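You operate a simulated robot arm through the tools that you are given. There is no shell and no other tool.

The job below is to be done with a simulated robot arm. You get a single attempt, and the scene is never put back.

JOB
Switch the inverter off, move the holder plug to the plus socket, and set the weld card's amps.
Fine: switch off before the plug moves; twist the plug tight; the inverter stays off.

The check looks at the end state, three seconds after you hand in, the way a careful person would. Anything else that was tipped, shoved, dropped, spilled or broken makes it a failure.

ROBOT AND FRAMES
A 7-joint arm with a two-finger parallel gripper, fixed in place. Base frame: the origin is on the floor under the middle of its stand, x ahead of it, y to its left, z up. Lengths are in mm, angles in rad, forces in N, time in s.
With the tool pointing down near the work surface it reaches from about 400 to 920 mm from the base axis. Its first joint turns from -2.897 to 2.897 rad. Payload 3.91 kg.
The tool frame sits at the grasp point between the pads (the TCP): z along the fingers, y along the line on which they close. The tips reach 30 mm beyond it. The gripper opens to 110 mm. The fingers are 20 mm wide and 10 mm thick; the gripper's body (48 by 112 mm) begins 55 mm behind the TCP.
Orientation is that of the tool frame in the base frame, as a unit quaternion [w, x, y, z]. With the fingers straight down and closing along the base's y, the tool's x points along the base's -x, its y along +y and its z along -z.

CONTROLS
- The arm moves only by the tool send_rows. Its argument "rows" is a list of rows, each an object (a shift or turn left out is 0, a gripper value left out holds the last) with "dr": the turn, a rotation vector about the tool's x, y, z in rad, a list of three; "slide": the shift along the tool's x, y, z in mm, a list of three; "grip": the closure, from 0 (fully open) to 1 (shut). In form: [{"dr": [wx, wy, wz], "slide": [tx, ty, tz], "grip": grip}, ...]. A call has 1 to 20 rows; each row is the pose to reach, as a shift and turn from the pose commanded when the call began, along the tool's axes at that moment. Each row takes 0.2 s and may step no farther than 50 mm and 0.15 rad from the row before; otherwise, or with a gripper value out of range, the whole call is refused. A pose out of reach is approached as far as the arm can. The call stops where the force on the tool passes 60 N (or 10 N more than at its start, if that is more) or the arm is blocked; 0.2 s more then pass. Each finger travels about 72 mm/s and halts on what it meets, pressing with about 23 N; the grip force reading is that of the motor and also rises with nothing between the fingers. The clock runs only during rows and for 0.2 s after the last one: add rows that repeat a pose to give the fingers time. It gives the time, the measured TCP pose, the force on the tool (base axes), the opening and the grip force at its end, in the units of the frame above (readings bear some noise), with the torque about the TCP (base axes, N m) and any sound that the robot's microphone picked up.
- Cameras (640 x 400 px; columns grow to the right, rows downward): "scene" is fixed at [399.9, 652, 1722.5]; the picture's right is [-0.95, -0.30, 0.00], its down [-0.21, 0.66, -0.72] and it looks along [0.22, -0.69, -0.69] (base axes); focal length 344 px, centre (320, 200). "wrist" rides on the gripper at [72, 17, -103] in the tool frame; the picture's right is [-0.23, 0.97, 0.00], its down [-0.76, -0.18, -0.62] and it looks along [-0.61, -0.14, 0.78] (tool axes); focal length 222 px, centre (320, 200). There is no depth. A picture from a camera that has moved, and an enlarged one, comes with that camera's place and axes in the base frame and with its lens.
- capture(camera): a new picture of that camera. The clock stands still meanwhile.
- move_column(by): slides the trunk up (or, below 0, down) by that many mm; the arm rides with it, the base frame stays. It gives what a move gives, with no picture.
- close_up(camera, box): a new picture of the part [left, top, right, bottom] of that camera's present view, enlarged. The clock stands still meanwhile.
- hand_in(): hands the job in; it is judged then, once.

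Places have to be worked out from the pictures, the camera data and where the tool is seen. Open the gripper and draw the arm clear of the work before you hand the job in, unless the task says otherwise.

The tools are called after "Call:" as a command line: name --argument value ..., lists and objects as JSON in quotes. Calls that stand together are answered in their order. send_rows: Moves the arm, as the interface text tells. Its arguments: {"type":"object","properties":{"rows":{"type":"array"}},"required":["rows"]} The other tools are called the same way: move_column (by) moves the trunk up or down; capture (camera) takes a picture; close_up (camera, box) takes an enlarged picture of a part of a camera's view; hand_in () hands the job in.

At the start:

```text
clock: 0.0
tcp_pos: [460.6, 103.7, 1351.4]
orientation: [0.0, 0.0, 1.0, 0.001]
ft_force: [0.3, 0.3, -0.1]
wrist_torque: [-0.05, 0.01, 0.03]
gripper_width: 110.0
grip_force: 0.0
trunk travel left (down, up): [-668.0, 14.0]
```

scene: 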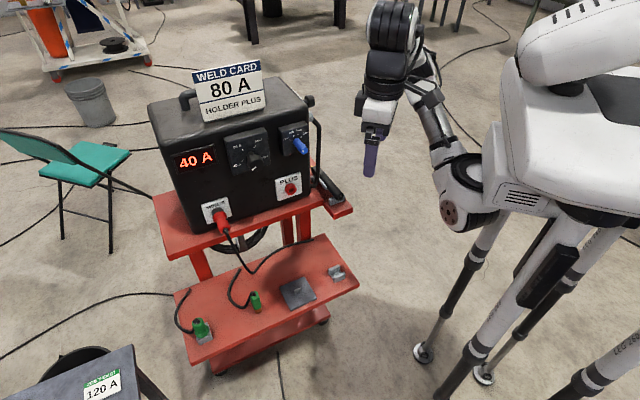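
wrist: 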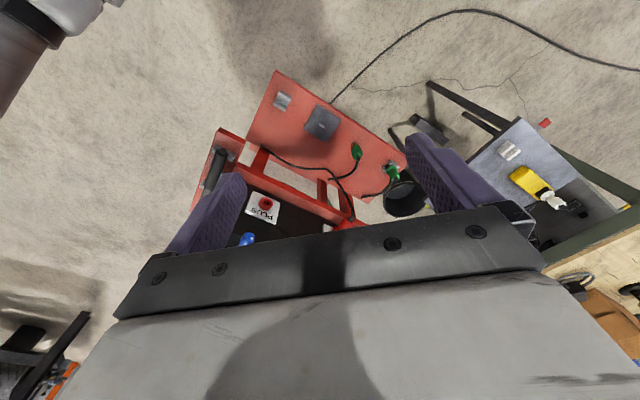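

I start by looking closely at the inverter's front panel and the cart's shelf from the scene camera.

Call:
close_up --camera "scene" --box '[140, 50, 340, 175]'

Call:
close_up --camera "scene" --box '[160, 160, 360, 285]'

Call:
close_up --camera "scene" --box '[160, 260, 360, 385]'

Call:
close_up --camera "scene" --box '[210, 110, 330, 185]'

```text
3.20 times, centred on (240, 112) of scene
camera zoom: at [399.9, 652.0, 1722.5], right [-0.95, -0.3, 0.0], down [-0.21, 0.66, -0.72], along [0.22, -0.69, -0.69], focal length 1102 px, centre (576, 480)
```

zoom: 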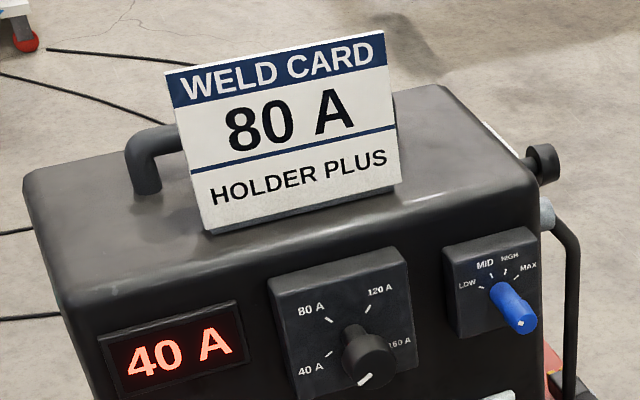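

```text
3.20 times, centred on (260, 222) of scene
camera zoom: at [399.9, 652.0, 1722.5], right [-0.95, -0.3, 0.0], down [-0.21, 0.66, -0.72], along [0.22, -0.69, -0.69], focal length 1102 px, centre (512, 128)
```

zoom: 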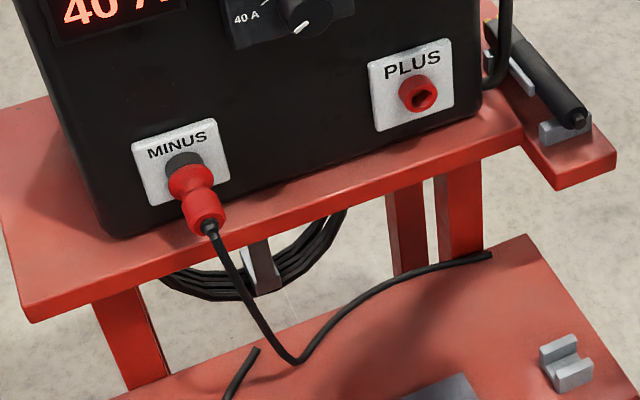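

```text
3.20 times, centred on (260, 322) of scene
camera zoom: at [399.9, 652.0, 1722.5], right [-0.95, -0.3, 0.0], down [-0.21, 0.66, -0.72], along [0.22, -0.69, -0.69], focal length 1102 px, centre (512, -192)
```

zoom: 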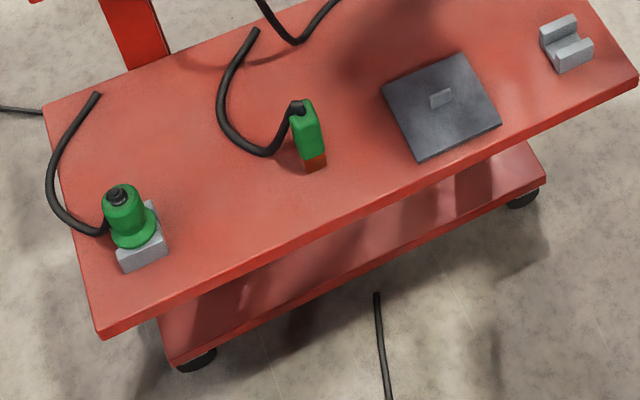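

```text
5.33 times, centred on (270, 148) of scene
camera zoom: at [399.9, 652.0, 1722.5], right [-0.95, -0.3, 0.0], down [-0.21, 0.66, -0.72], along [0.22, -0.69, -0.69], focal length 1836 px, centre (587, 480)
```

zoom: 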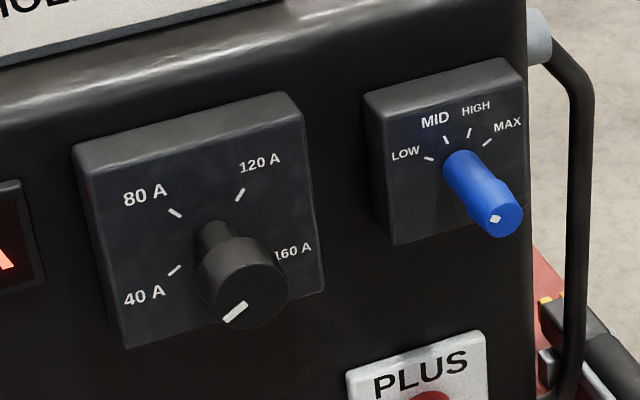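

The scene view shows an amps knob at 40 A, a card calling for 80 A with the holder on plus, a red plug in MINUS and green plugs on the shelf. Next I need to find the power switch and trace the cables, so I look closer at the right side and at the wrist view.

Call:
close_up --camera "scene" --box '[270, 80, 370, 220]'

Call:
close_up --camera "wrist" --box '[180, 60, 420, 250]'

Call:
close_up --camera "scene" --box '[190, 190, 300, 260]'

Call:
close_up --camera "scene" --box '[0, 240, 220, 400]'

```text
2.86 times, centred on (320, 150) of scene
camera zoom: at [399.9, 652.0, 1722.5], right [-0.95, -0.3, 0.0], down [-0.21, 0.66, -0.72], along [0.22, -0.69, -0.69], focal length 984 px, centre (320, 343)
```

zoom: 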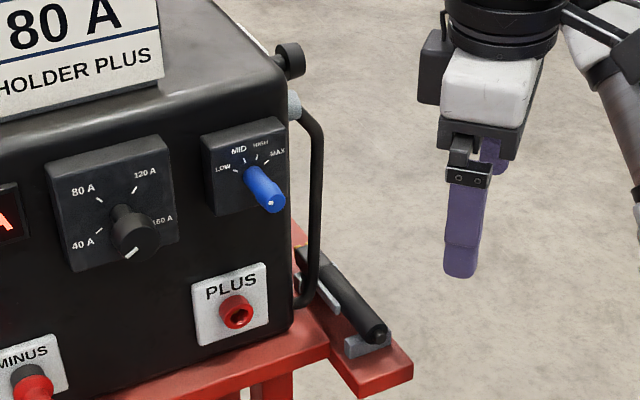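

```text
2.11 times, centred on (300, 155) of wrist
camera zoom: at [387.3, 120.0, 1454.8], right [0.23, 0.97, 0.0], down [0.76, -0.18, 0.62], along [0.61, -0.14, -0.78], focal length 468 px, centre (362, 295)
```

zoom: 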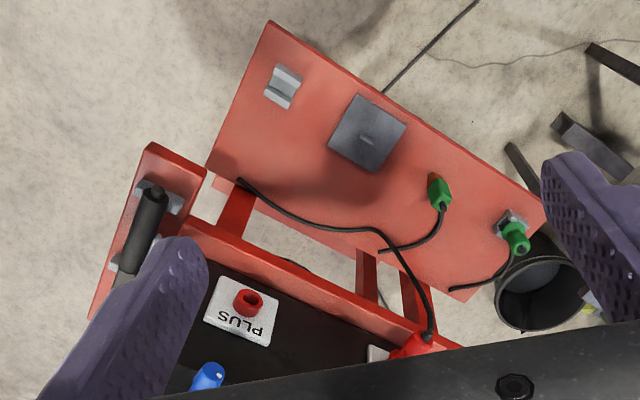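

```text
5.71 times, centred on (245, 225) of scene
camera zoom: at [399.9, 652.0, 1722.5], right [-0.95, -0.3, 0.0], down [-0.21, 0.66, -0.72], along [0.22, -0.69, -0.69], focal length 1967 px, centre (749, 57)
```

zoom: 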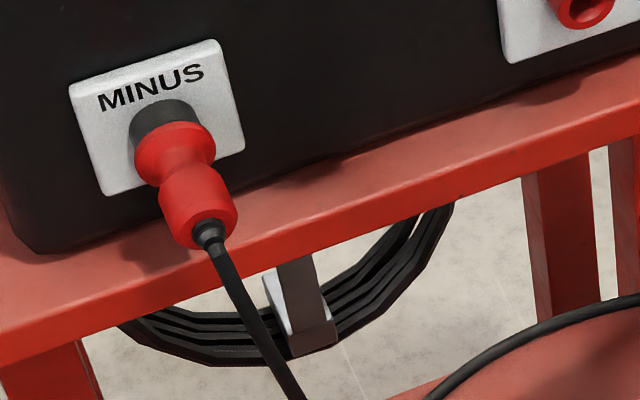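

```text
2.50 times, centred on (110, 320) of scene
camera zoom: at [399.9, 652.0, 1722.5], right [-0.95, -0.3, 0.0], down [-0.21, 0.66, -0.72], along [0.22, -0.69, -0.69], focal length 860 px, centre (845, -100)
```

zoom: 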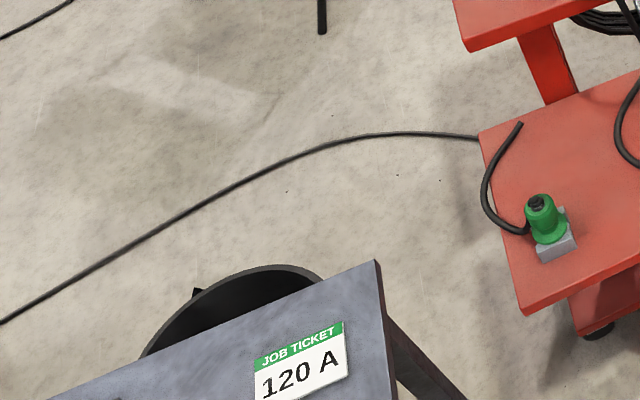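

The red plug sits in MINUS and its cable runs toward the side where a black electrode holder rests, but the switch isn't visible from here. I move the wrist camera to the robot's right, turned toward the inverter's right side, staying well clear of everything.

Call:
send_rows --rows '[{"slide": [0, -40, 0], "dr": [0, 0, -0.08]}, {"slide": [0, -80, 0], "dr": [0, 0, -0.16]}, {"slide": [0, -120, 0], "dr": [0, 0, -0.24]}, {"slide": [0, -160, 0], "dr": [0, 0, -0.32]}, {"slide": [0, -200, 0], "dr": [0, 0, -0.4]}, {"slide": [0, -240, 0], "dr": [0, 0, -0.48]}, {"slide": [0, -280, 0], "dr": [0, 0, -0.56]}, {"slide": [0, -320, 0], "dr": [0, 0, -0.64]}, {"slide": [0, -360, 0], "dr": [0, 0, -0.72]}, {"slide": [0, -400, 0], "dr": [0, 0, -0.8]}]'

Call:
capture --camera "wrist"

Call:
capture --camera "scene"

```text
clock: 0.9
tcp_pos: [461.0, 31.5, 1350.3]
orientation: [-0.004, -0.243, 0.97, 0.006]
ft_force: [0.2, -0.5, -0.7]
wrist_torque: [0.03, 0.0, 0.01]
gripper_width: 110.2
grip_force: 0.1
trunk travel left (down, up): [-668.0, 14.0]
stopped in row 4: the arm was blocked; the commanded pose is now the measured one
```

```text
taken
camera wrist: at [389.6, 12.0, 1454.1], right [-0.26, 0.97, 0.01], down [0.76, 0.2, 0.62], along [0.59, 0.17, -0.79], focal length 222 px, centre (320, 200)
```

wrist: 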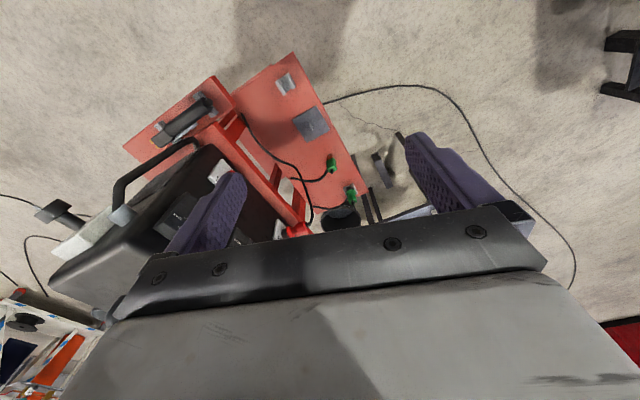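

```text
taken
```

scene: 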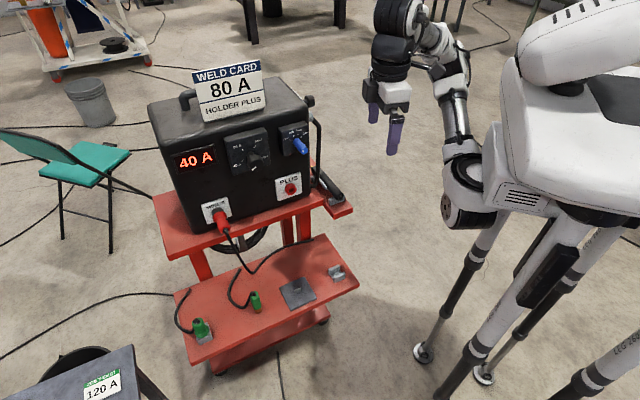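

The arm stopped partway (blocked, probably a joint limit), but the view already shows the right side and a black part jutting out at the rear. I zoom in on those.

Call:
close_up --camera "wrist" --box '[20, 60, 260, 260]'

Call:
close_up --camera "wrist" --box '[220, 60, 400, 240]'

```text
2.00 times, centred on (140, 160) of wrist
camera zoom: at [389.6, 12.0, 1454.1], right [-0.26, 0.97, 0.01], down [0.76, 0.2, 0.62], along [0.59, 0.17, -0.79], focal length 444 px, centre (680, 280)
```

zoom: 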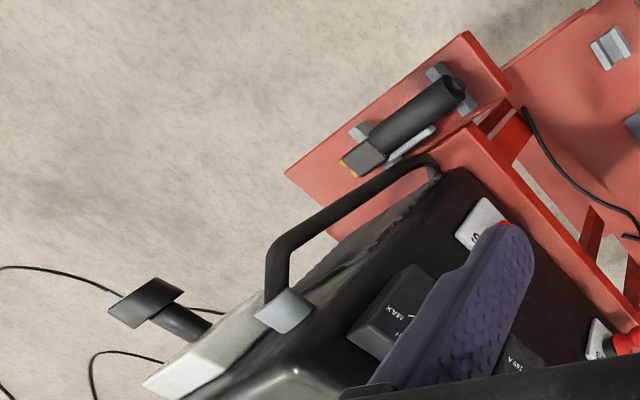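

```text
2.22 times, centred on (310, 150) of wrist
camera zoom: at [389.6, 12.0, 1454.1], right [-0.26, 0.97, 0.01], down [0.76, 0.2, 0.62], along [0.59, 0.17, -0.79], focal length 494 px, centre (342, 311)
```

zoom: 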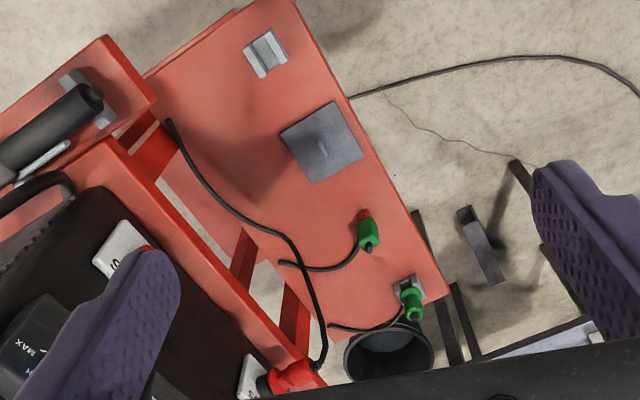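

There's a pale plate with a black paddle-like handle at the inverter's rear right, likely the main switch. I try small translations without more rotation to find out what blocked the arm.

Call:
send_rows --rows '[{"slide": [0, -15, 0]}, {"slide": [0, -30, 0]}, {"slide": [0, -45, 0]}, {"slide": [0, -60, 0]}, {"slide": [0, -75, 0]}, {"slide": [0, -90, 0]}]'

```text
clock: 1.9
tcp_pos: [490.6, 10.5, 1347.1]
orientation: [-0.004, -0.318, 0.948, 0.021]
ft_force: [0.1, 0.4, -0.5]
wrist_torque: [0.02, 0.02, -0.03]
gripper_width: 109.8
grip_force: 0.0
trunk travel left (down, up): [-668.0, 14.0]
stopped in row 5: the arm was blocked; the commanded pose is now the measured one
```

The arm drifted oddly when blocked, so I check its configuration in the scene view before going on.

Call:
capture --camera "scene"

Call:
close_up --camera "scene" --box '[340, 0, 640, 250]'

```text
taken
```

scene: 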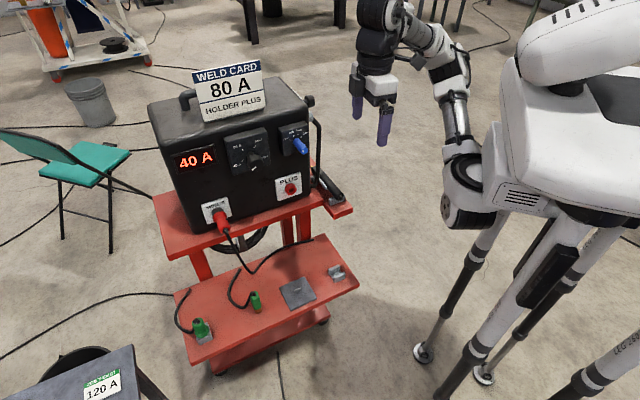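

```text
1.60 times, centred on (490, 125) of scene
camera zoom: at [399.9, 652.0, 1722.5], right [-0.95, -0.3, 0.0], down [-0.21, 0.66, -0.72], along [0.22, -0.69, -0.69], focal length 551 px, centre (48, 320)
```

zoom: 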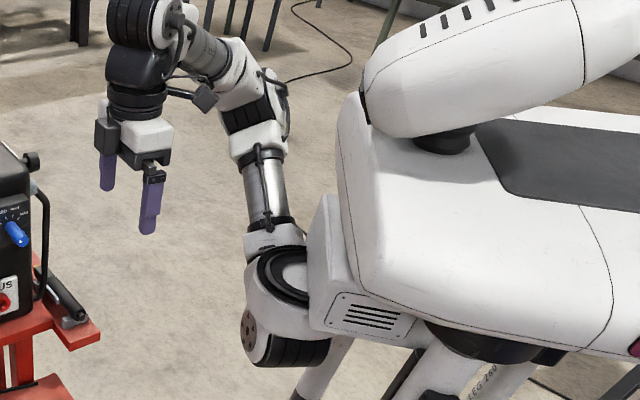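

The arm hangs with its elbow high near the body, so I test whether going down frees it. The space below the gripper here is empty floor in front of the cart.

Call:
send_rows --rows '[{"slide": [0, 0, 20]}, {"slide": [0, 0, 40]}, {"slide": [0, 0, 60]}, {"slide": [0, 0, 80]}, {"slide": [0, 0, 100]}, {"slide": [0, 0, 100]}]'

```text
clock: 3.3
tcp_pos: [489.4, 14.7, 1247.2]
orientation: [-0.002, -0.315, 0.949, 0.02]
ft_force: [1.1, 1.0, -0.1]
wrist_torque: [-0.03, 0.01, 0.04]
gripper_width: 110.0
grip_force: 0.1
trunk travel left (down, up): [-668.0, 14.0]
```

Down works freely. Now I retry the sideways motion toward base -y at this lower height.

Call:
send_rows --rows '[{"slide": [12, -16, 0]}, {"slide": [24, -32, 0]}, {"slide": [36, -48, 0]}, {"slide": [48, -64, 0]}, {"slide": [60, -80, 0]}, {"slide": [60, -80, 0]}]'

Call:
capture --camera "scene"

```text
clock: 4.7
tcp_pos: [490.8, -87.2, 1244.3]
orientation: [-0.003, -0.315, 0.949, 0.019]
ft_force: [0.2, -0.2, -0.5]
wrist_torque: [-0.02, 0.0, 0.02]
gripper_width: 109.9
grip_force: 0.1
trunk travel left (down, up): [-668.0, 14.0]
```

```text
taken
```

scene: 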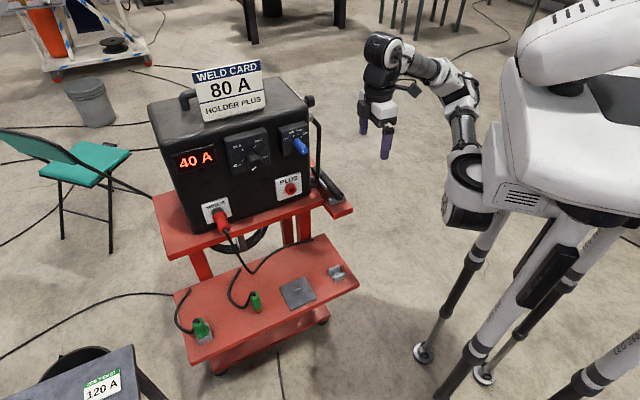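

That worked. I continue to the robot's right and tilt the tool forward so the wrist camera looks more level at the inverter's right side.

Call:
send_rows --rows '[{"slide": [16, -13, 0], "dr": [0, -0.06, 0]}, {"slide": [32, -26, 0], "dr": [0, -0.12, 0]}, {"slide": [48, -39, 0], "dr": [0, -0.18, 0]}, {"slide": [64, -52, 0], "dr": [0, -0.24, 0]}, {"slide": [80, -65, 0], "dr": [0, -0.3, 0]}, {"slide": [96, -78, 0], "dr": [0, -0.36, 0]}, {"slide": [112, -91, 0], "dr": [0, -0.42, 0]}, {"slide": [128, -104, 0], "dr": [0, -0.48, 0]}, {"slide": [144, -117, 0], "dr": [0, -0.54, 0]}, {"slide": [160, -130, 0], "dr": [0, -0.6, 0]}, {"slide": [160, -130, 0], "dr": [0, -0.6, 0]}]'

Call:
capture --camera "wrist"

Call:
capture --camera "scene"

```text
clock: 7.1
tcp_pos: [445.8, -184.9, 1258.3]
orientation: [0.278, -0.295, 0.908, 0.111]
ft_force: [0.6, -0.1, -0.4]
wrist_torque: [-0.01, 0.01, -0.01]
gripper_width: 109.7
grip_force: 0.1
out of reach, approached as far as the arm can: row 4, 5, 6, 7, 8, 9, 10, 11
trunk travel left (down, up): [-668.0, 14.0]
```

```text
taken
camera wrist: at [341.6, -242.9, 1300.5], right [-0.43, 0.89, 0.17], down [0.34, -0.01, 0.94], along [0.84, 0.46, -0.3], focal length 222 px, centre (320, 200)
```

wrist: 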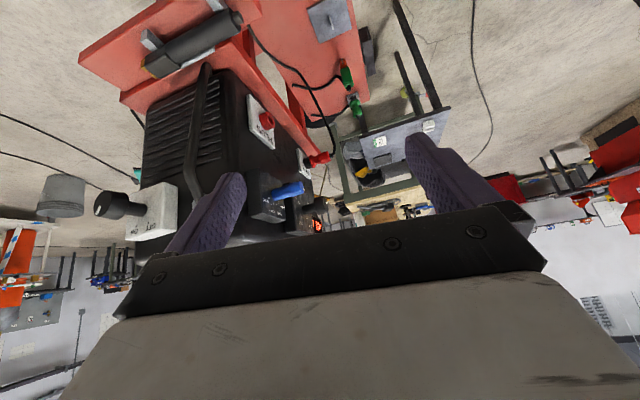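

```text
taken
```

scene: 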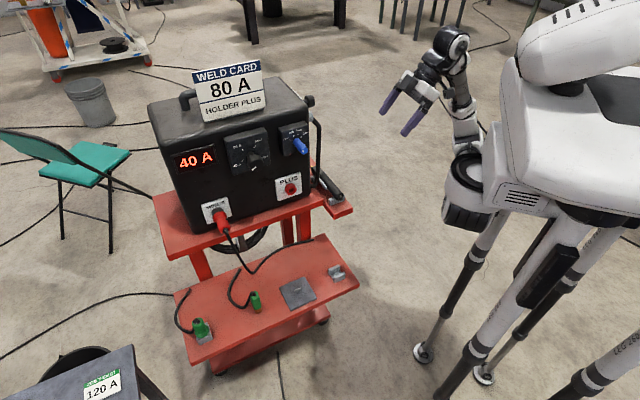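

The view now shows the inverter's right side (upside down in the picture) with vents, a guard bar and a pale box with a black rotary handle at the rear. I zoom in on it.

Call:
close_up --camera "wrist" --box '[70, 160, 230, 260]'

Call:
close_up --camera "wrist" --box '[70, 0, 390, 200]'

Call:
close_up --camera "wrist" --box '[230, 60, 390, 240]'

```text
4.00 times, centred on (150, 210) of wrist
camera zoom: at [341.6, -242.9, 1300.5], right [-0.43, 0.89, 0.17], down [0.34, -0.01, 0.94], along [0.84, 0.46, -0.3], focal length 888 px, centre (1000, 160)
```

zoom: 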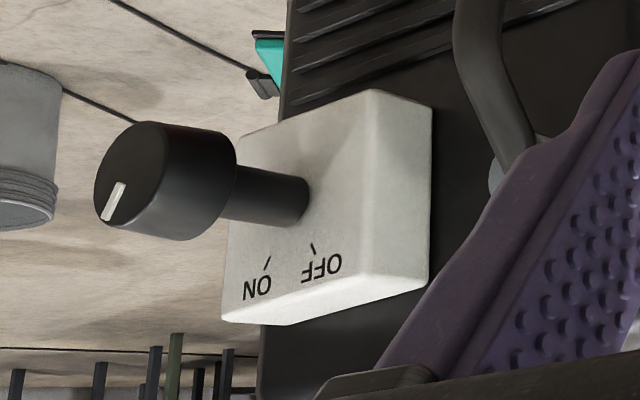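

```text
2.00 times, centred on (230, 100) of wrist
camera zoom: at [341.6, -242.9, 1300.5], right [-0.43, 0.89, 0.17], down [0.34, -0.01, 0.94], along [0.84, 0.46, -0.3], focal length 444 px, centre (500, 400)
```

zoom: 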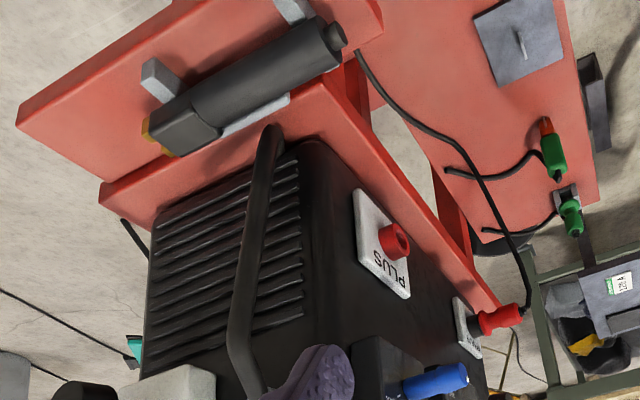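

```text
2.22 times, centred on (310, 150) of wrist
camera zoom: at [341.6, -242.9, 1300.5], right [-0.43, 0.89, 0.17], down [0.34, -0.01, 0.94], along [0.84, 0.46, -0.3], focal length 494 px, centre (342, 311)
```

zoom: 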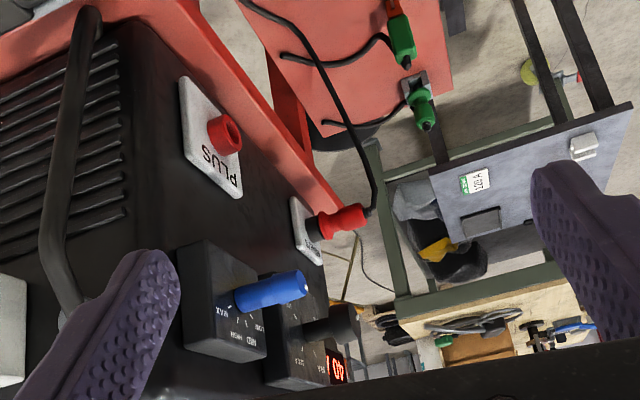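

The main switch is a rotary knob with ON/OFF marks on a pale box on the right side; it points at ON, and I judge its face centre near [763, -372, 1153]. I want clearer views of the shelf and the cables to confirm which plug belongs to the holder.

Call:
close_up --camera "wrist" --box '[320, 30, 400, 130]'

Call:
close_up --camera "wrist" --box '[130, 0, 290, 100]'

Call:
close_up --camera "scene" --box '[180, 270, 280, 345]'

Call:
close_up --camera "scene" --box '[290, 160, 370, 290]'

```text
4.00 times, centred on (360, 80) of wrist
camera zoom: at [341.6, -242.9, 1300.5], right [-0.43, 0.89, 0.17], down [0.34, -0.01, 0.94], along [0.84, 0.46, -0.3], focal length 888 px, centre (160, 680)
```

zoom: 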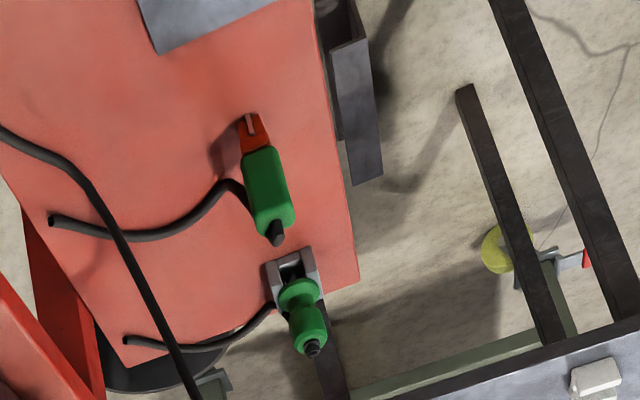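

```text
4.00 times, centred on (210, 50) of wrist
camera zoom: at [341.6, -242.9, 1300.5], right [-0.43, 0.89, 0.17], down [0.34, -0.01, 0.94], along [0.84, 0.46, -0.3], focal length 888 px, centre (760, 800)
```

zoom: 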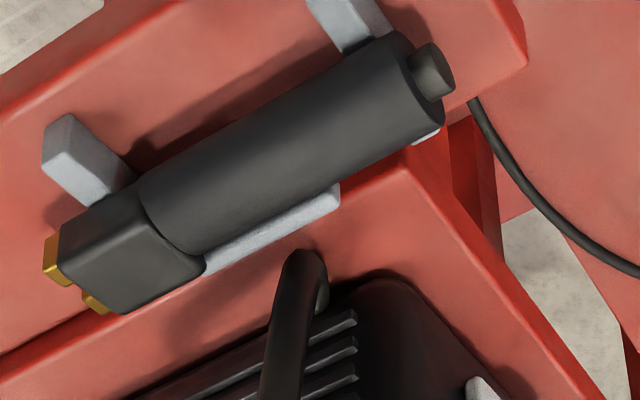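

```text
5.33 times, centred on (230, 308) of scene
camera zoom: at [399.9, 652.0, 1722.5], right [-0.95, -0.3, 0.0], down [-0.21, 0.66, -0.72], along [0.22, -0.69, -0.69], focal length 1836 px, centre (800, -373)
```

zoom: 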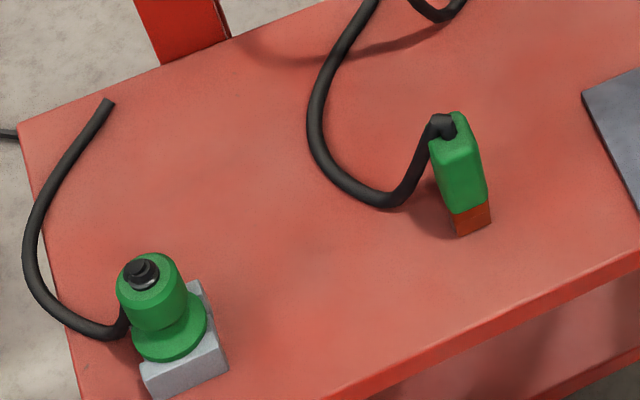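

```text
3.08 times, centred on (330, 225) of scene
camera zoom: at [399.9, 652.0, 1722.5], right [-0.95, -0.3, 0.0], down [-0.21, 0.66, -0.72], along [0.22, -0.69, -0.69], focal length 1059 px, centre (289, 123)
```

zoom: 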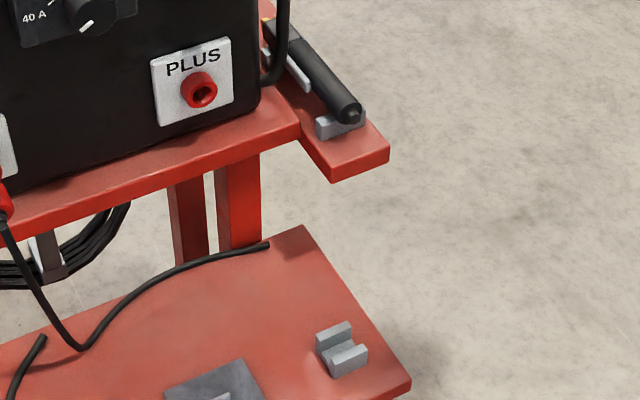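

The green plug and the green clamp with copper jaws make up the earth lead, and the red plug's cable runs to the corner under the black electrode holder, so the red plug in MINUS is the holder plug. I move out toward the switch in small steps for a better view, checking how the arm tracks.

Call:
send_rows --rows '[{"slide": [3, -30, 2]}, {"slide": [6, -60, 3]}, {"slide": [9, -90, 5]}, {"slide": [12, -120, 6]}, {"slide": [12, -120, 6]}]'

```text
clock: 8.3
tcp_pos: [491.4, -185.5, 1258.6]
orientation: [0.279, -0.293, 0.908, 0.111]
ft_force: [0.1, 0.2, -0.2]
wrist_torque: [0.03, -0.02, -0.02]
gripper_width: 110.1
grip_force: 0.1
out of reach, approached as far as the arm can: row 1, 2, 3, 4, 5
trunk travel left (down, up): [-668.0, 14.0]
```

The y coordinate stalls at -185, which suggests a wrist joint limit linked to the tool's yaw. I try turning the yaw back while moving toward -y.

Call:
send_rows --rows '[{"slide": [0, 0, 0], "dr": [0.04, 0, 0.055]}, {"slide": [0, 0, 0], "dr": [0.08, 0, 0.11]}, {"slide": [0, 0, 0], "dr": [0.12, 0, 0.165]}, {"slide": [0, 0, 0], "dr": [0.16, 0, 0.22]}, {"slide": [0, 0, 0], "dr": [0.2, 0, 0.275]}, {"slide": [0, 0, 0], "dr": [0.24, 0, 0.33]}, {"slide": [0, 0, 0], "dr": [0.24, 0, 0.33]}]'

Call:
capture --camera "scene"

```text
clock: 9.9
tcp_pos: [492.6, -178.5, 1255.7]
orientation: [0.289, -0.106, 0.95, 0.046]
ft_force: [-0.5, 0.6, 0.8]
wrist_torque: [-0.03, 0.01, -0.02]
gripper_width: 110.0
grip_force: 0.1
trunk travel left (down, up): [-668.0, 14.0]
```

```text
taken
```

scene: 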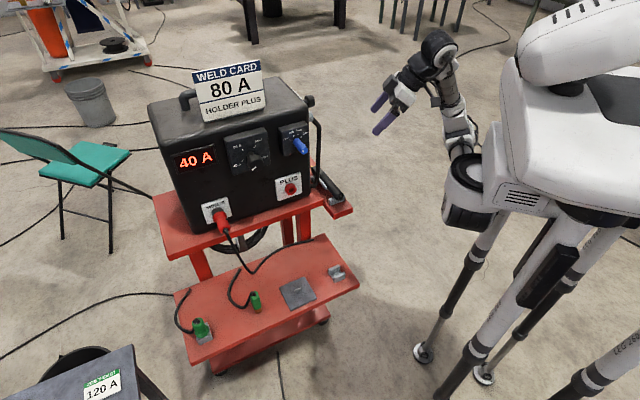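

Turning the yaw back worked. Now I try moving toward -y with this yaw.

Call:
send_rows --rows '[{"slide": [5, -29, -4]}, {"slide": [10, -58, -8]}, {"slide": [15, -87, -12]}, {"slide": [20, -116, -17]}, {"slide": [26, -146, -22]}, {"slide": [26, -146, -22]}]'

Call:
capture --camera "scene"

```text
clock: 11.3
tcp_pos: [495.8, -286.0, 1253.6]
orientation: [0.289, -0.106, 0.95, 0.046]
ft_force: [0.4, -0.4, 0.1]
wrist_torque: [0.01, -0.01, -0.01]
gripper_width: 109.9
grip_force: 0.1
out of reach, approached as far as the arm can: row 4, 5, 6
trunk travel left (down, up): [-668.0, 14.0]
```

```text
taken
```

scene: 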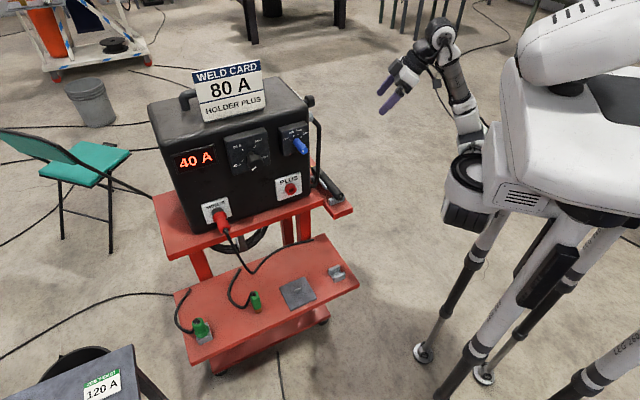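

Still limited at this radius, so the fold toward the base may be the issue. I move outward along +x as well, stopping about 120 mm short of the switch knob.

Call:
send_rows --rows '[{"slide": [-13, -16, 8]}, {"slide": [-26, -33, 16]}, {"slide": [-39, -49, 25]}, {"slide": [-52, -66, 33]}, {"slide": [-65, -82, 41]}, {"slide": [-78, -98, 50]}, {"slide": [-91, -115, 58]}, {"slide": [-104, -131, 66]}, {"slide": [-104, -131, 66]}]'

Call:
capture --camera "wrist"

Call:
capture --camera "scene"

```text
clock: 13.3
tcp_pos: [607.7, -272.3, 1210.9]
orientation: [0.288, -0.104, 0.951, 0.047]
ft_force: [0.5, -0.2, -0.5]
wrist_torque: [-0.01, 0.02, -0.03]
gripper_width: 110.1
grip_force: 0.1
out of reach, approached as far as the arm can: row 1, 2, 3, 4, 5, 6, 7, 8, 9
trunk travel left (down, up): [-668.0, 14.0]
```

```text
taken
camera wrist: at [489.9, -283.2, 1257.4], right [-0.03, 0.99, 0.15], down [0.32, -0.14, 0.94], along [0.95, 0.08, -0.31], focal length 222 px, centre (320, 200)
```

wrist: 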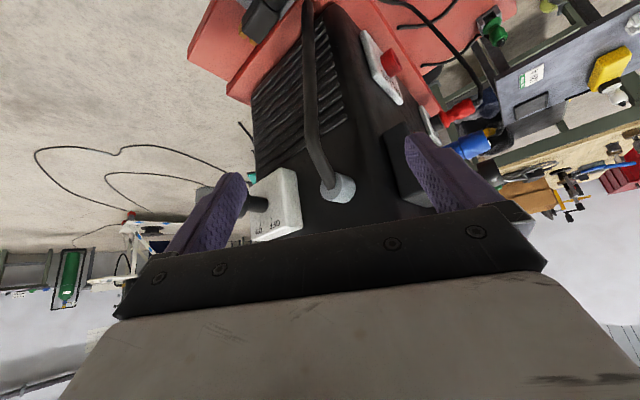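

```text
taken
```

scene: 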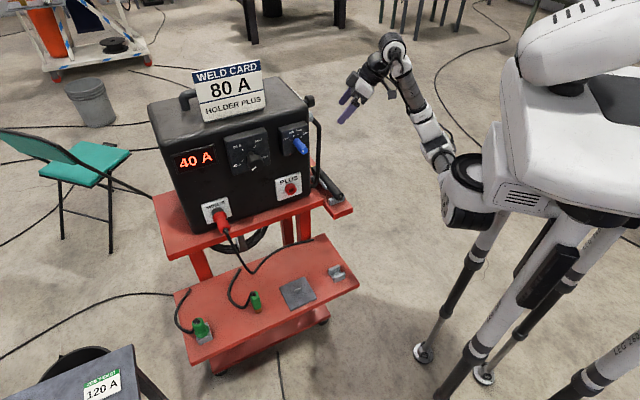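

The arm can extend outward but y stalls. I bring the tool back to vertical here to see how that changes the reach toward -y.

Call:
send_rows --rows '[{"dr": [0, 0.12, 0]}, {"dr": [0, 0.24, 0]}, {"dr": [0, 0.36, 0]}, {"dr": [0, 0.48, 0]}, {"dr": [0, 0.58, 0]}, {"dr": [0, 0.58, 0]}]'

```text
clock: 14.7
tcp_pos: [608.9, -261.5, 1208.7]
orientation: [0.006, -0.114, 0.993, 0.014]
ft_force: [0.5, -0.1, -0.3]
wrist_torque: [-0.02, -0.01, 0.03]
gripper_width: 110.1
grip_force: 0.1
out of reach, approached as far as the arm can: row 5, 6
trunk travel left (down, up): [-668.0, 14.0]
```

Vertical again with yaw about 13°. I test -y motion here.

Call:
send_rows --rows '[{"slide": [5, -20, 0]}, {"slide": [9, -39, 0]}, {"slide": [14, -58, 0]}, {"slide": [18, -78, 0]}, {"slide": [23, -97, 0]}, {"slide": [23, -97, 0]}]'

Call:
capture --camera "scene"

```text
clock: 16.1
tcp_pos: [600.7, -266.1, 1195.1]
orientation: [0.006, -0.113, 0.993, 0.014]
ft_force: [0.2, 0.9, 0.0]
wrist_torque: [0.03, 0.0, -0.02]
gripper_width: 110.3
grip_force: 0.0
out of reach, approached as far as the arm can: row 1, 2, 3, 4, 5, 6
trunk travel left (down, up): [-668.0, 14.0]
```

```text
taken
```

scene: 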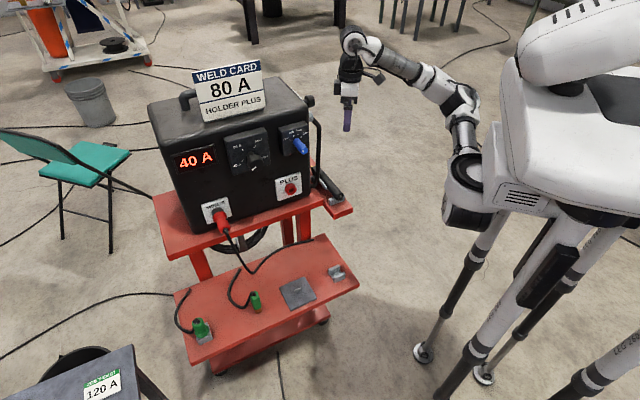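

Still limited. I look closely at the arm to understand which joint is at its limit.

Call:
close_up --camera "scene" --box '[320, 10, 520, 250]'

Call:
capture --camera "wrist"

```text
1.67 times, centred on (420, 130) of scene
camera zoom: at [399.9, 652.0, 1722.5], right [-0.95, -0.3, 0.0], down [-0.21, 0.66, -0.72], along [0.22, -0.69, -0.69], focal length 574 px, centre (153, 317)
```

zoom: 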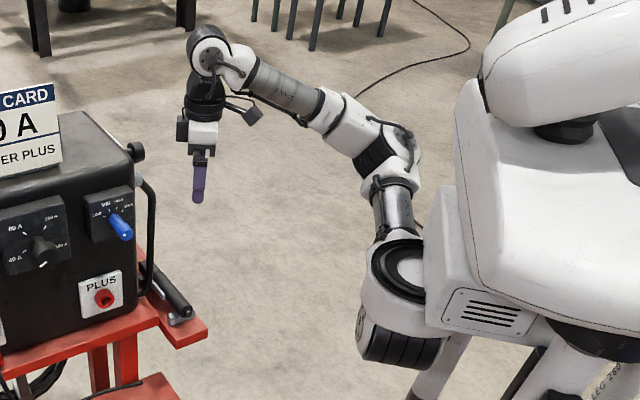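

```text
taken
camera wrist: at [524.5, -269.1, 1297.6], right [0.0, 1.0, 0.03], down [0.78, -0.02, 0.63], along [0.63, 0.02, -0.78], focal length 222 px, centre (320, 200)
```

wrist: 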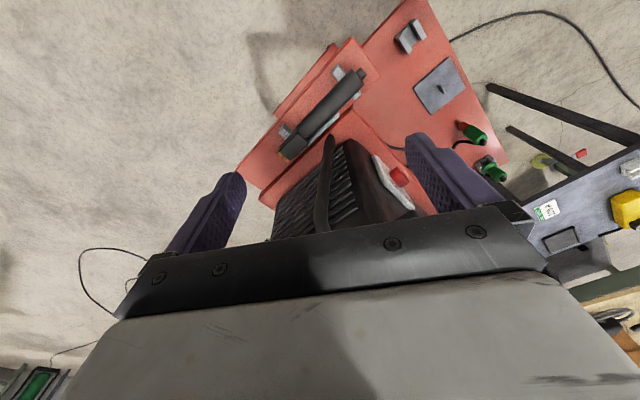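

I test the wrist-yaw hypothesis: turn the yaw back by 0.5 rad, then try -y again in the same call.

Call:
send_rows --rows '[{"dr": [0, 0, 0.1]}, {"dr": [0, 0, 0.2]}, {"dr": [0, 0, 0.3]}, {"dr": [0, 0, 0.4]}, {"dr": [0, 0, 0.5]}, {"slide": [5, -20, 0], "dr": [0, 0, 0.5]}, {"slide": [9, -39, 0], "dr": [0, 0, 0.5]}, {"slide": [14, -58, 0], "dr": [0, 0, 0.5]}, {"slide": [18, -78, 0], "dr": [0, 0, 0.5]}, {"slide": [23, -97, 0], "dr": [0, 0, 0.5]}, {"slide": [23, -97, 0], "dr": [0, 0, 0.5]}]'

```text
clock: 18.5
tcp_pos: [601.8, -361.7, 1189.9]
orientation: [0.001, 0.133, 0.991, 0.014]
ft_force: [-0.5, 0.0, 0.0]
wrist_torque: [0.01, 0.04, 0.01]
gripper_width: 109.8
grip_force: 0.0
trunk travel left (down, up): [-668.0, 14.0]
```

Confirmed: the wrist roll was at its limit, and with the yaw at about -15° the arm reaches y = -362. I take pictures from here, since the wrist camera should see the switch.

Call:
capture --camera "wrist"

Call:
capture --camera "scene"

```text
taken
camera wrist: at [535.0, -328.0, 1294.5], right [0.48, 0.88, 0.03], down [0.68, -0.39, 0.62], along [0.55, -0.27, -0.79], focal length 222 px, centre (320, 200)
```

wrist: 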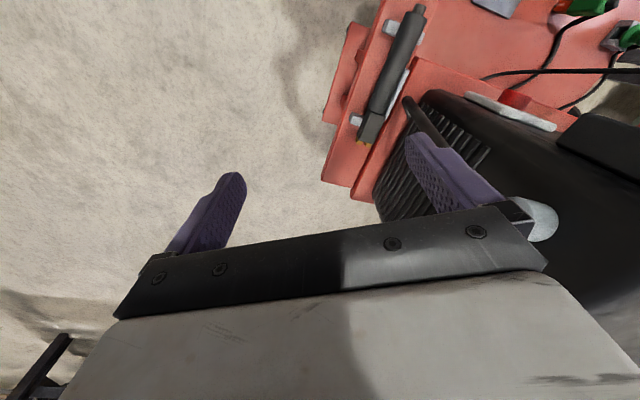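

```text
taken
```

scene: 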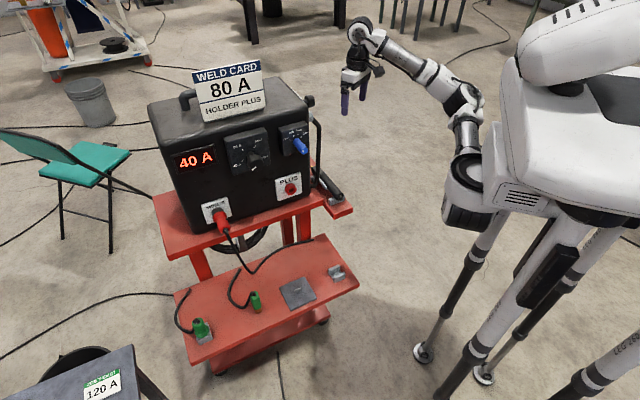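

The gripper hides the switch from here. I tilt the tool forward and shift slightly outward to get the switch face in view.

Call:
send_rows --rows '[{"slide": [3, -8, -3], "dr": [0, -0.1, 0]}, {"slide": [6, -16, -6], "dr": [0, -0.2, 0]}, {"slide": [9, -24, -10], "dr": [0, -0.3, 0]}, {"slide": [12, -32, -14], "dr": [0, -0.4, 0]}, {"slide": [15, -40, -17], "dr": [0, -0.5, 0]}, {"slide": [18, -46, -20], "dr": [0, -0.6, 0]}, {"slide": [18, -46, -20], "dr": [0, -0.6, 0]}]'

Call:
capture --camera "wrist"

```text
clock: 20.1
tcp_pos: [572.8, -402.7, 1209.5]
orientation: [0.295, 0.132, 0.946, -0.025]
ft_force: [0.1, 0.1, -0.5]
wrist_torque: [0.02, -0.02, -0.02]
gripper_width: 110.0
grip_force: 0.1
trunk travel left (down, up): [-668.0, 14.0]
```

```text
taken
camera wrist: at [462.3, -353.8, 1254.4], right [0.44, 0.89, 0.16], down [0.21, -0.27, 0.94], along [0.87, -0.38, -0.31], focal length 222 px, centre (320, 200)
```

wrist: 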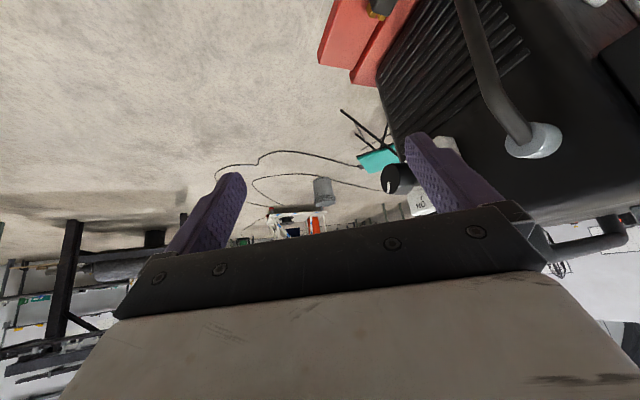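

The switch is just behind the right finger. I yaw the tool slightly so it moves into the gap between the fingers.

Call:
send_rows --rows '[{"dr": [-0.07, 0.004, -0.103]}, {"dr": [-0.141, 0.008, -0.206]}, {"dr": [-0.141, 0.008, -0.206]}]'

Call:
close_up --camera "wrist" --box '[290, 120, 450, 230]'

```text
clock: 20.9
tcp_pos: [571.3, -400.6, 1209.3]
orientation: [0.296, 0.073, 0.952, -0.007]
ft_force: [0.2, -0.3, -0.8]
wrist_torque: [-0.04, -0.02, -0.02]
gripper_width: 109.9
grip_force: 0.2
out of reach, approached as far as the arm can: row 2, 3
trunk travel left (down, up): [-668.0, 14.0]
```

```text
3.64 times, centred on (370, 175) of wrist
camera zoom: at [456.8, -367.7, 1254.3], right [0.32, 0.93, 0.16], down [0.25, -0.24, 0.94], along [0.91, -0.27, -0.31], focal length 808 px, centre (138, 291)
```

zoom: 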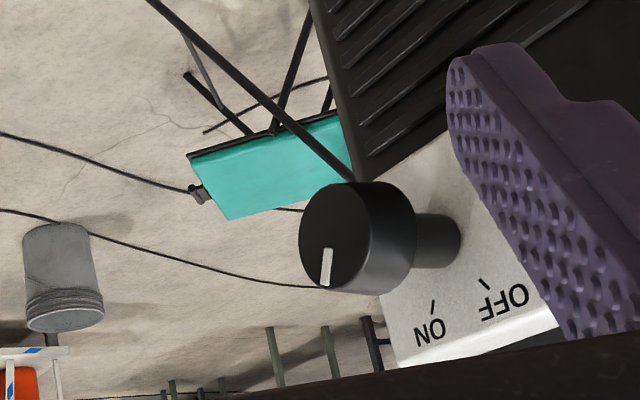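

From this view I work out: the knob is about 42 mm across and 27 mm deep, its face centre near [763, -374, 1150], axis along [0.707, 0.707, 0]. ON is about 30° to the rear and OFF about 30° to the front of straight up. I'll grip it with a sloped approach and the camera above; first I bring the tool vertical.

Call:
send_rows --rows '[{"dr": [0, 0.12, 0]}, {"dr": [0, 0.24, 0]}, {"dr": [0, 0.36, 0]}, {"dr": [0, 0.48, 0]}, {"dr": [0, 0.6, 0]}, {"dr": [0, 0.6, 0]}]'

```text
clock: 22.3
tcp_pos: [572.3, -386.7, 1205.4]
orientation: [0.0, 0.073, 0.997, 0.015]
ft_force: [-0.3, 0.3, 0.0]
wrist_torque: [0.0, 0.01, 0.01]
gripper_width: 110.3
grip_force: 0.0
out of reach, approached as far as the arm can: row 4, 5, 6
trunk travel left (down, up): [-668.0, 14.0]
```

The tool is vertical at about [572, -387, 1205]. Now I roll it about its own axis the other way, toward yaw -135°, which moves off the joint limit.

Call:
send_rows --rows '[{"dr": [0, 0, 0.14]}, {"dr": [0, 0, 0.28]}, {"dr": [0, 0, 0.42]}, {"dr": [0, 0, 0.56]}, {"dr": [0, 0, 0.7]}, {"dr": [0, 0, 0.84]}, {"dr": [0, 0, 0.98]}, {"dr": [0, 0, 1.12]}, {"dr": [0, 0, 1.26]}, {"dr": [0, 0, 1.4]}, {"dr": [0, 0, 1.54]}, {"dr": [0, 0, 1.68]}, {"dr": [0, 0, 1.82]}, {"dr": [0, 0, 1.96]}, {"dr": [0, 0, 2.1]}, {"dr": [0, 0, 2.21]}, {"dr": [0, 0, 2.21]}]'

Call:
capture --camera "scene"

Call:
capture --camera "wrist"

```text
clock: 25.9
tcp_pos: [572.3, -386.1, 1205.3]
orientation: [-0.012, 0.924, 0.383, 0.007]
ft_force: [0.5, 0.3, -0.2]
wrist_torque: [0.0, -0.02, 0.0]
gripper_width: 110.3
grip_force: 0.1
trunk travel left (down, up): [-668.0, 14.0]
```

```text
taken
```

scene: 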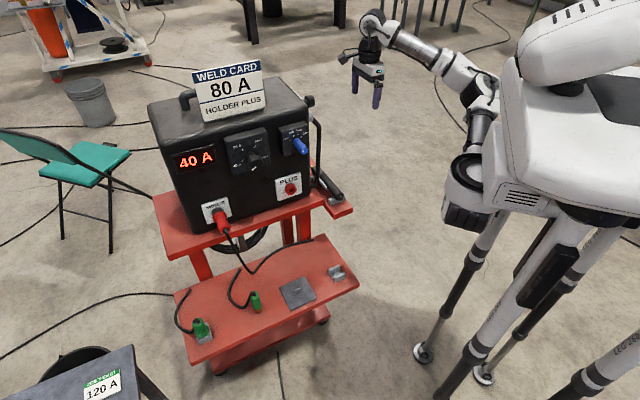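

```text
taken
camera wrist: at [634.6, -350.3, 1310.4], right [0.53, -0.85, -0.02], down [-0.67, -0.43, 0.61], along [-0.53, -0.31, -0.79], focal length 222 px, centre (320, 200)
```

wrist: 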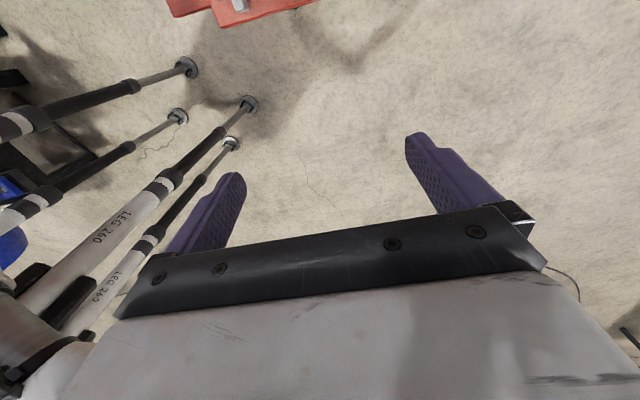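

Orientation is now as intended (tool x along the knob axis toward the panel). Next I tilt 45° toward the panel and move to a pre-grasp point 100 mm back from the knob.

Call:
send_rows --rows '[{"slide": [11, 16, -2], "dr": [0, 0.1, 0]}, {"slide": [22, 32, -4], "dr": [0, 0.2, 0]}, {"slide": [33, 48, -6], "dr": [0, 0.3, 0]}, {"slide": [44, 64, -8], "dr": [0, 0.4, 0]}, {"slide": [55, 80, -10], "dr": [0, 0.5, 0]}, {"slide": [66, 96, -12], "dr": [0, 0.6, 0]}, {"slide": [77, 112, -14], "dr": [0, 0.7, 0]}, {"slide": [86, 126, -16], "dr": [0, 0.785, 0]}, {"slide": [86, 126, -16], "dr": [0, 0.785, 0]}]'

Call:
capture --camera "wrist"

Call:
capture --camera "scene"

```text
clock: 27.9
tcp_pos: [721.7, -415.4, 1222.3]
orientation: [-0.159, 0.85, 0.351, 0.36]
ft_force: [-1.0, 0.0, -0.3]
wrist_torque: [-0.02, 0.02, -0.02]
gripper_width: 110.0
grip_force: 0.0
trunk travel left (down, up): [-668.0, 14.0]
```

```text
taken
camera wrist: at [717.6, -445.4, 1345.2], right [0.58, -0.8, -0.18], down [-0.82, -0.57, -0.12], along [-0.01, 0.22, -0.98], focal length 222 px, centre (320, 200)
```

wrist: 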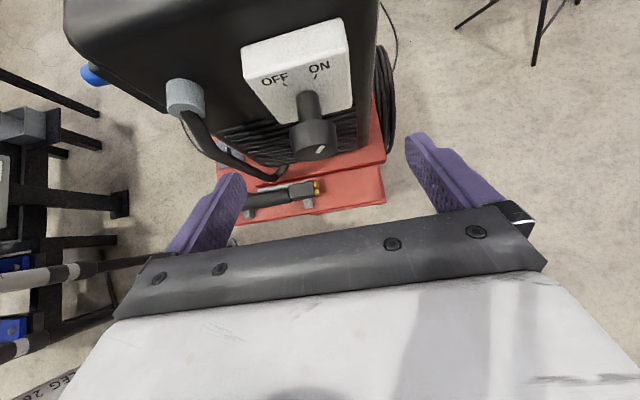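

```text
taken
```

scene: 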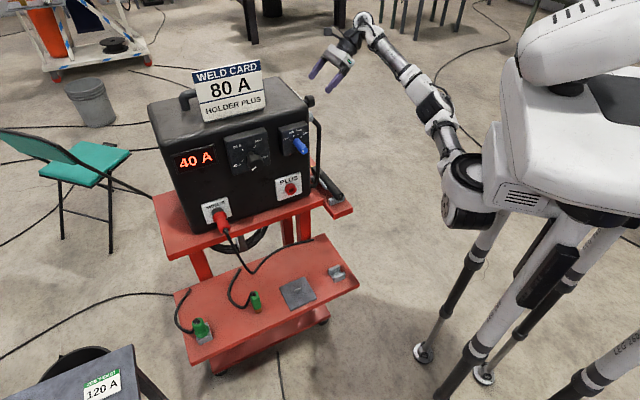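

The pose is exactly as planned and the view is upright: the knob sits between the open fingers. I zoom in to refine the knob's position.

Call:
close_up --camera "wrist" --box '[230, 10, 400, 180]'

```text
2.35 times, centred on (315, 95) of wrist
camera zoom: at [717.6, -445.4, 1345.2], right [0.58, -0.8, -0.18], down [-0.82, -0.57, -0.12], along [-0.01, 0.22, -0.98], focal length 523 px, centre (332, 447)
```

zoom: 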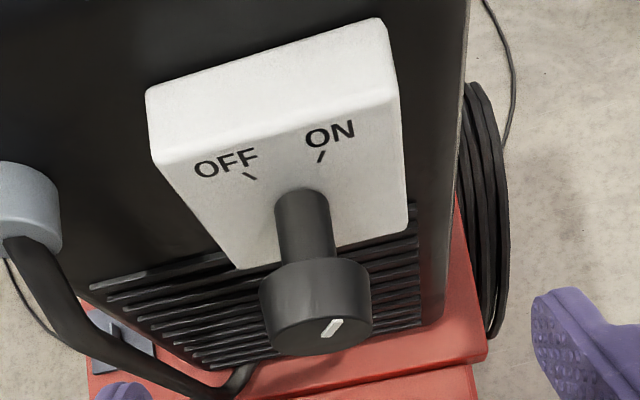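

Combining views, I put the knob's face centre at about [751, -374, 1156] and its mid-depth at [760, -365, 1156]. I advance 55 mm along the tool axis with a small sideways correction, then look again.

Call:
send_rows --rows '[{"slide": [-1, -2, 14]}, {"slide": [-2, -4, 28]}, {"slide": [-3, -6, 42]}, {"slide": [-4, -7, 55]}, {"slide": [-4, -7, 55]}]'

Call:
capture --camera "wrist"

Call:
close_up --camera "scene" --box '[260, 30, 400, 130]'

```text
clock: 29.1
tcp_pos: [742.4, -382.2, 1181.3]
orientation: [-0.159, 0.85, 0.35, 0.36]
ft_force: [0.5, 1.0, -0.6]
wrist_torque: [-0.03, 0.0, 0.03]
gripper_width: 109.7
grip_force: 0.1
trunk travel left (down, up): [-668.0, 14.0]
```

```text
taken
camera wrist: at [737.7, -413.4, 1304.6], right [0.58, -0.8, -0.18], down [-0.82, -0.57, -0.12], along [-0.01, 0.22, -0.98], focal length 222 px, centre (320, 200)
```

wrist: 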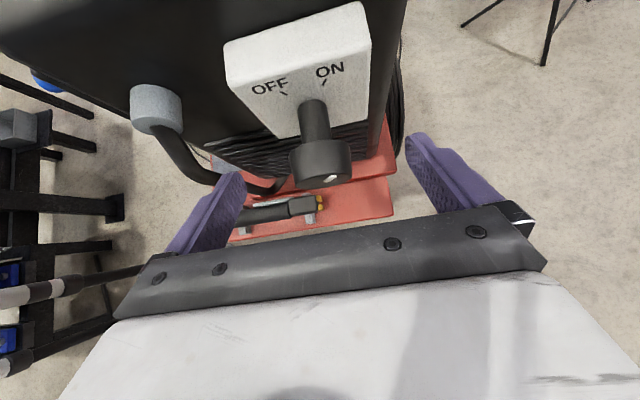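

```text
4.00 times, centred on (330, 80) of scene
camera zoom: at [399.9, 652.0, 1722.5], right [-0.95, -0.3, 0.0], down [-0.21, 0.66, -0.72], along [0.22, -0.69, -0.69], focal length 1377 px, centre (280, 680)
```

zoom: 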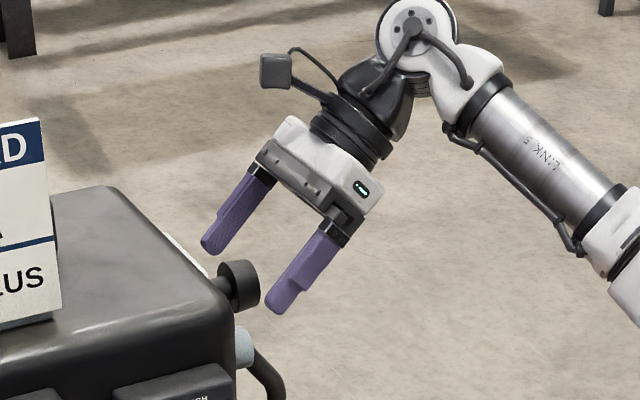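

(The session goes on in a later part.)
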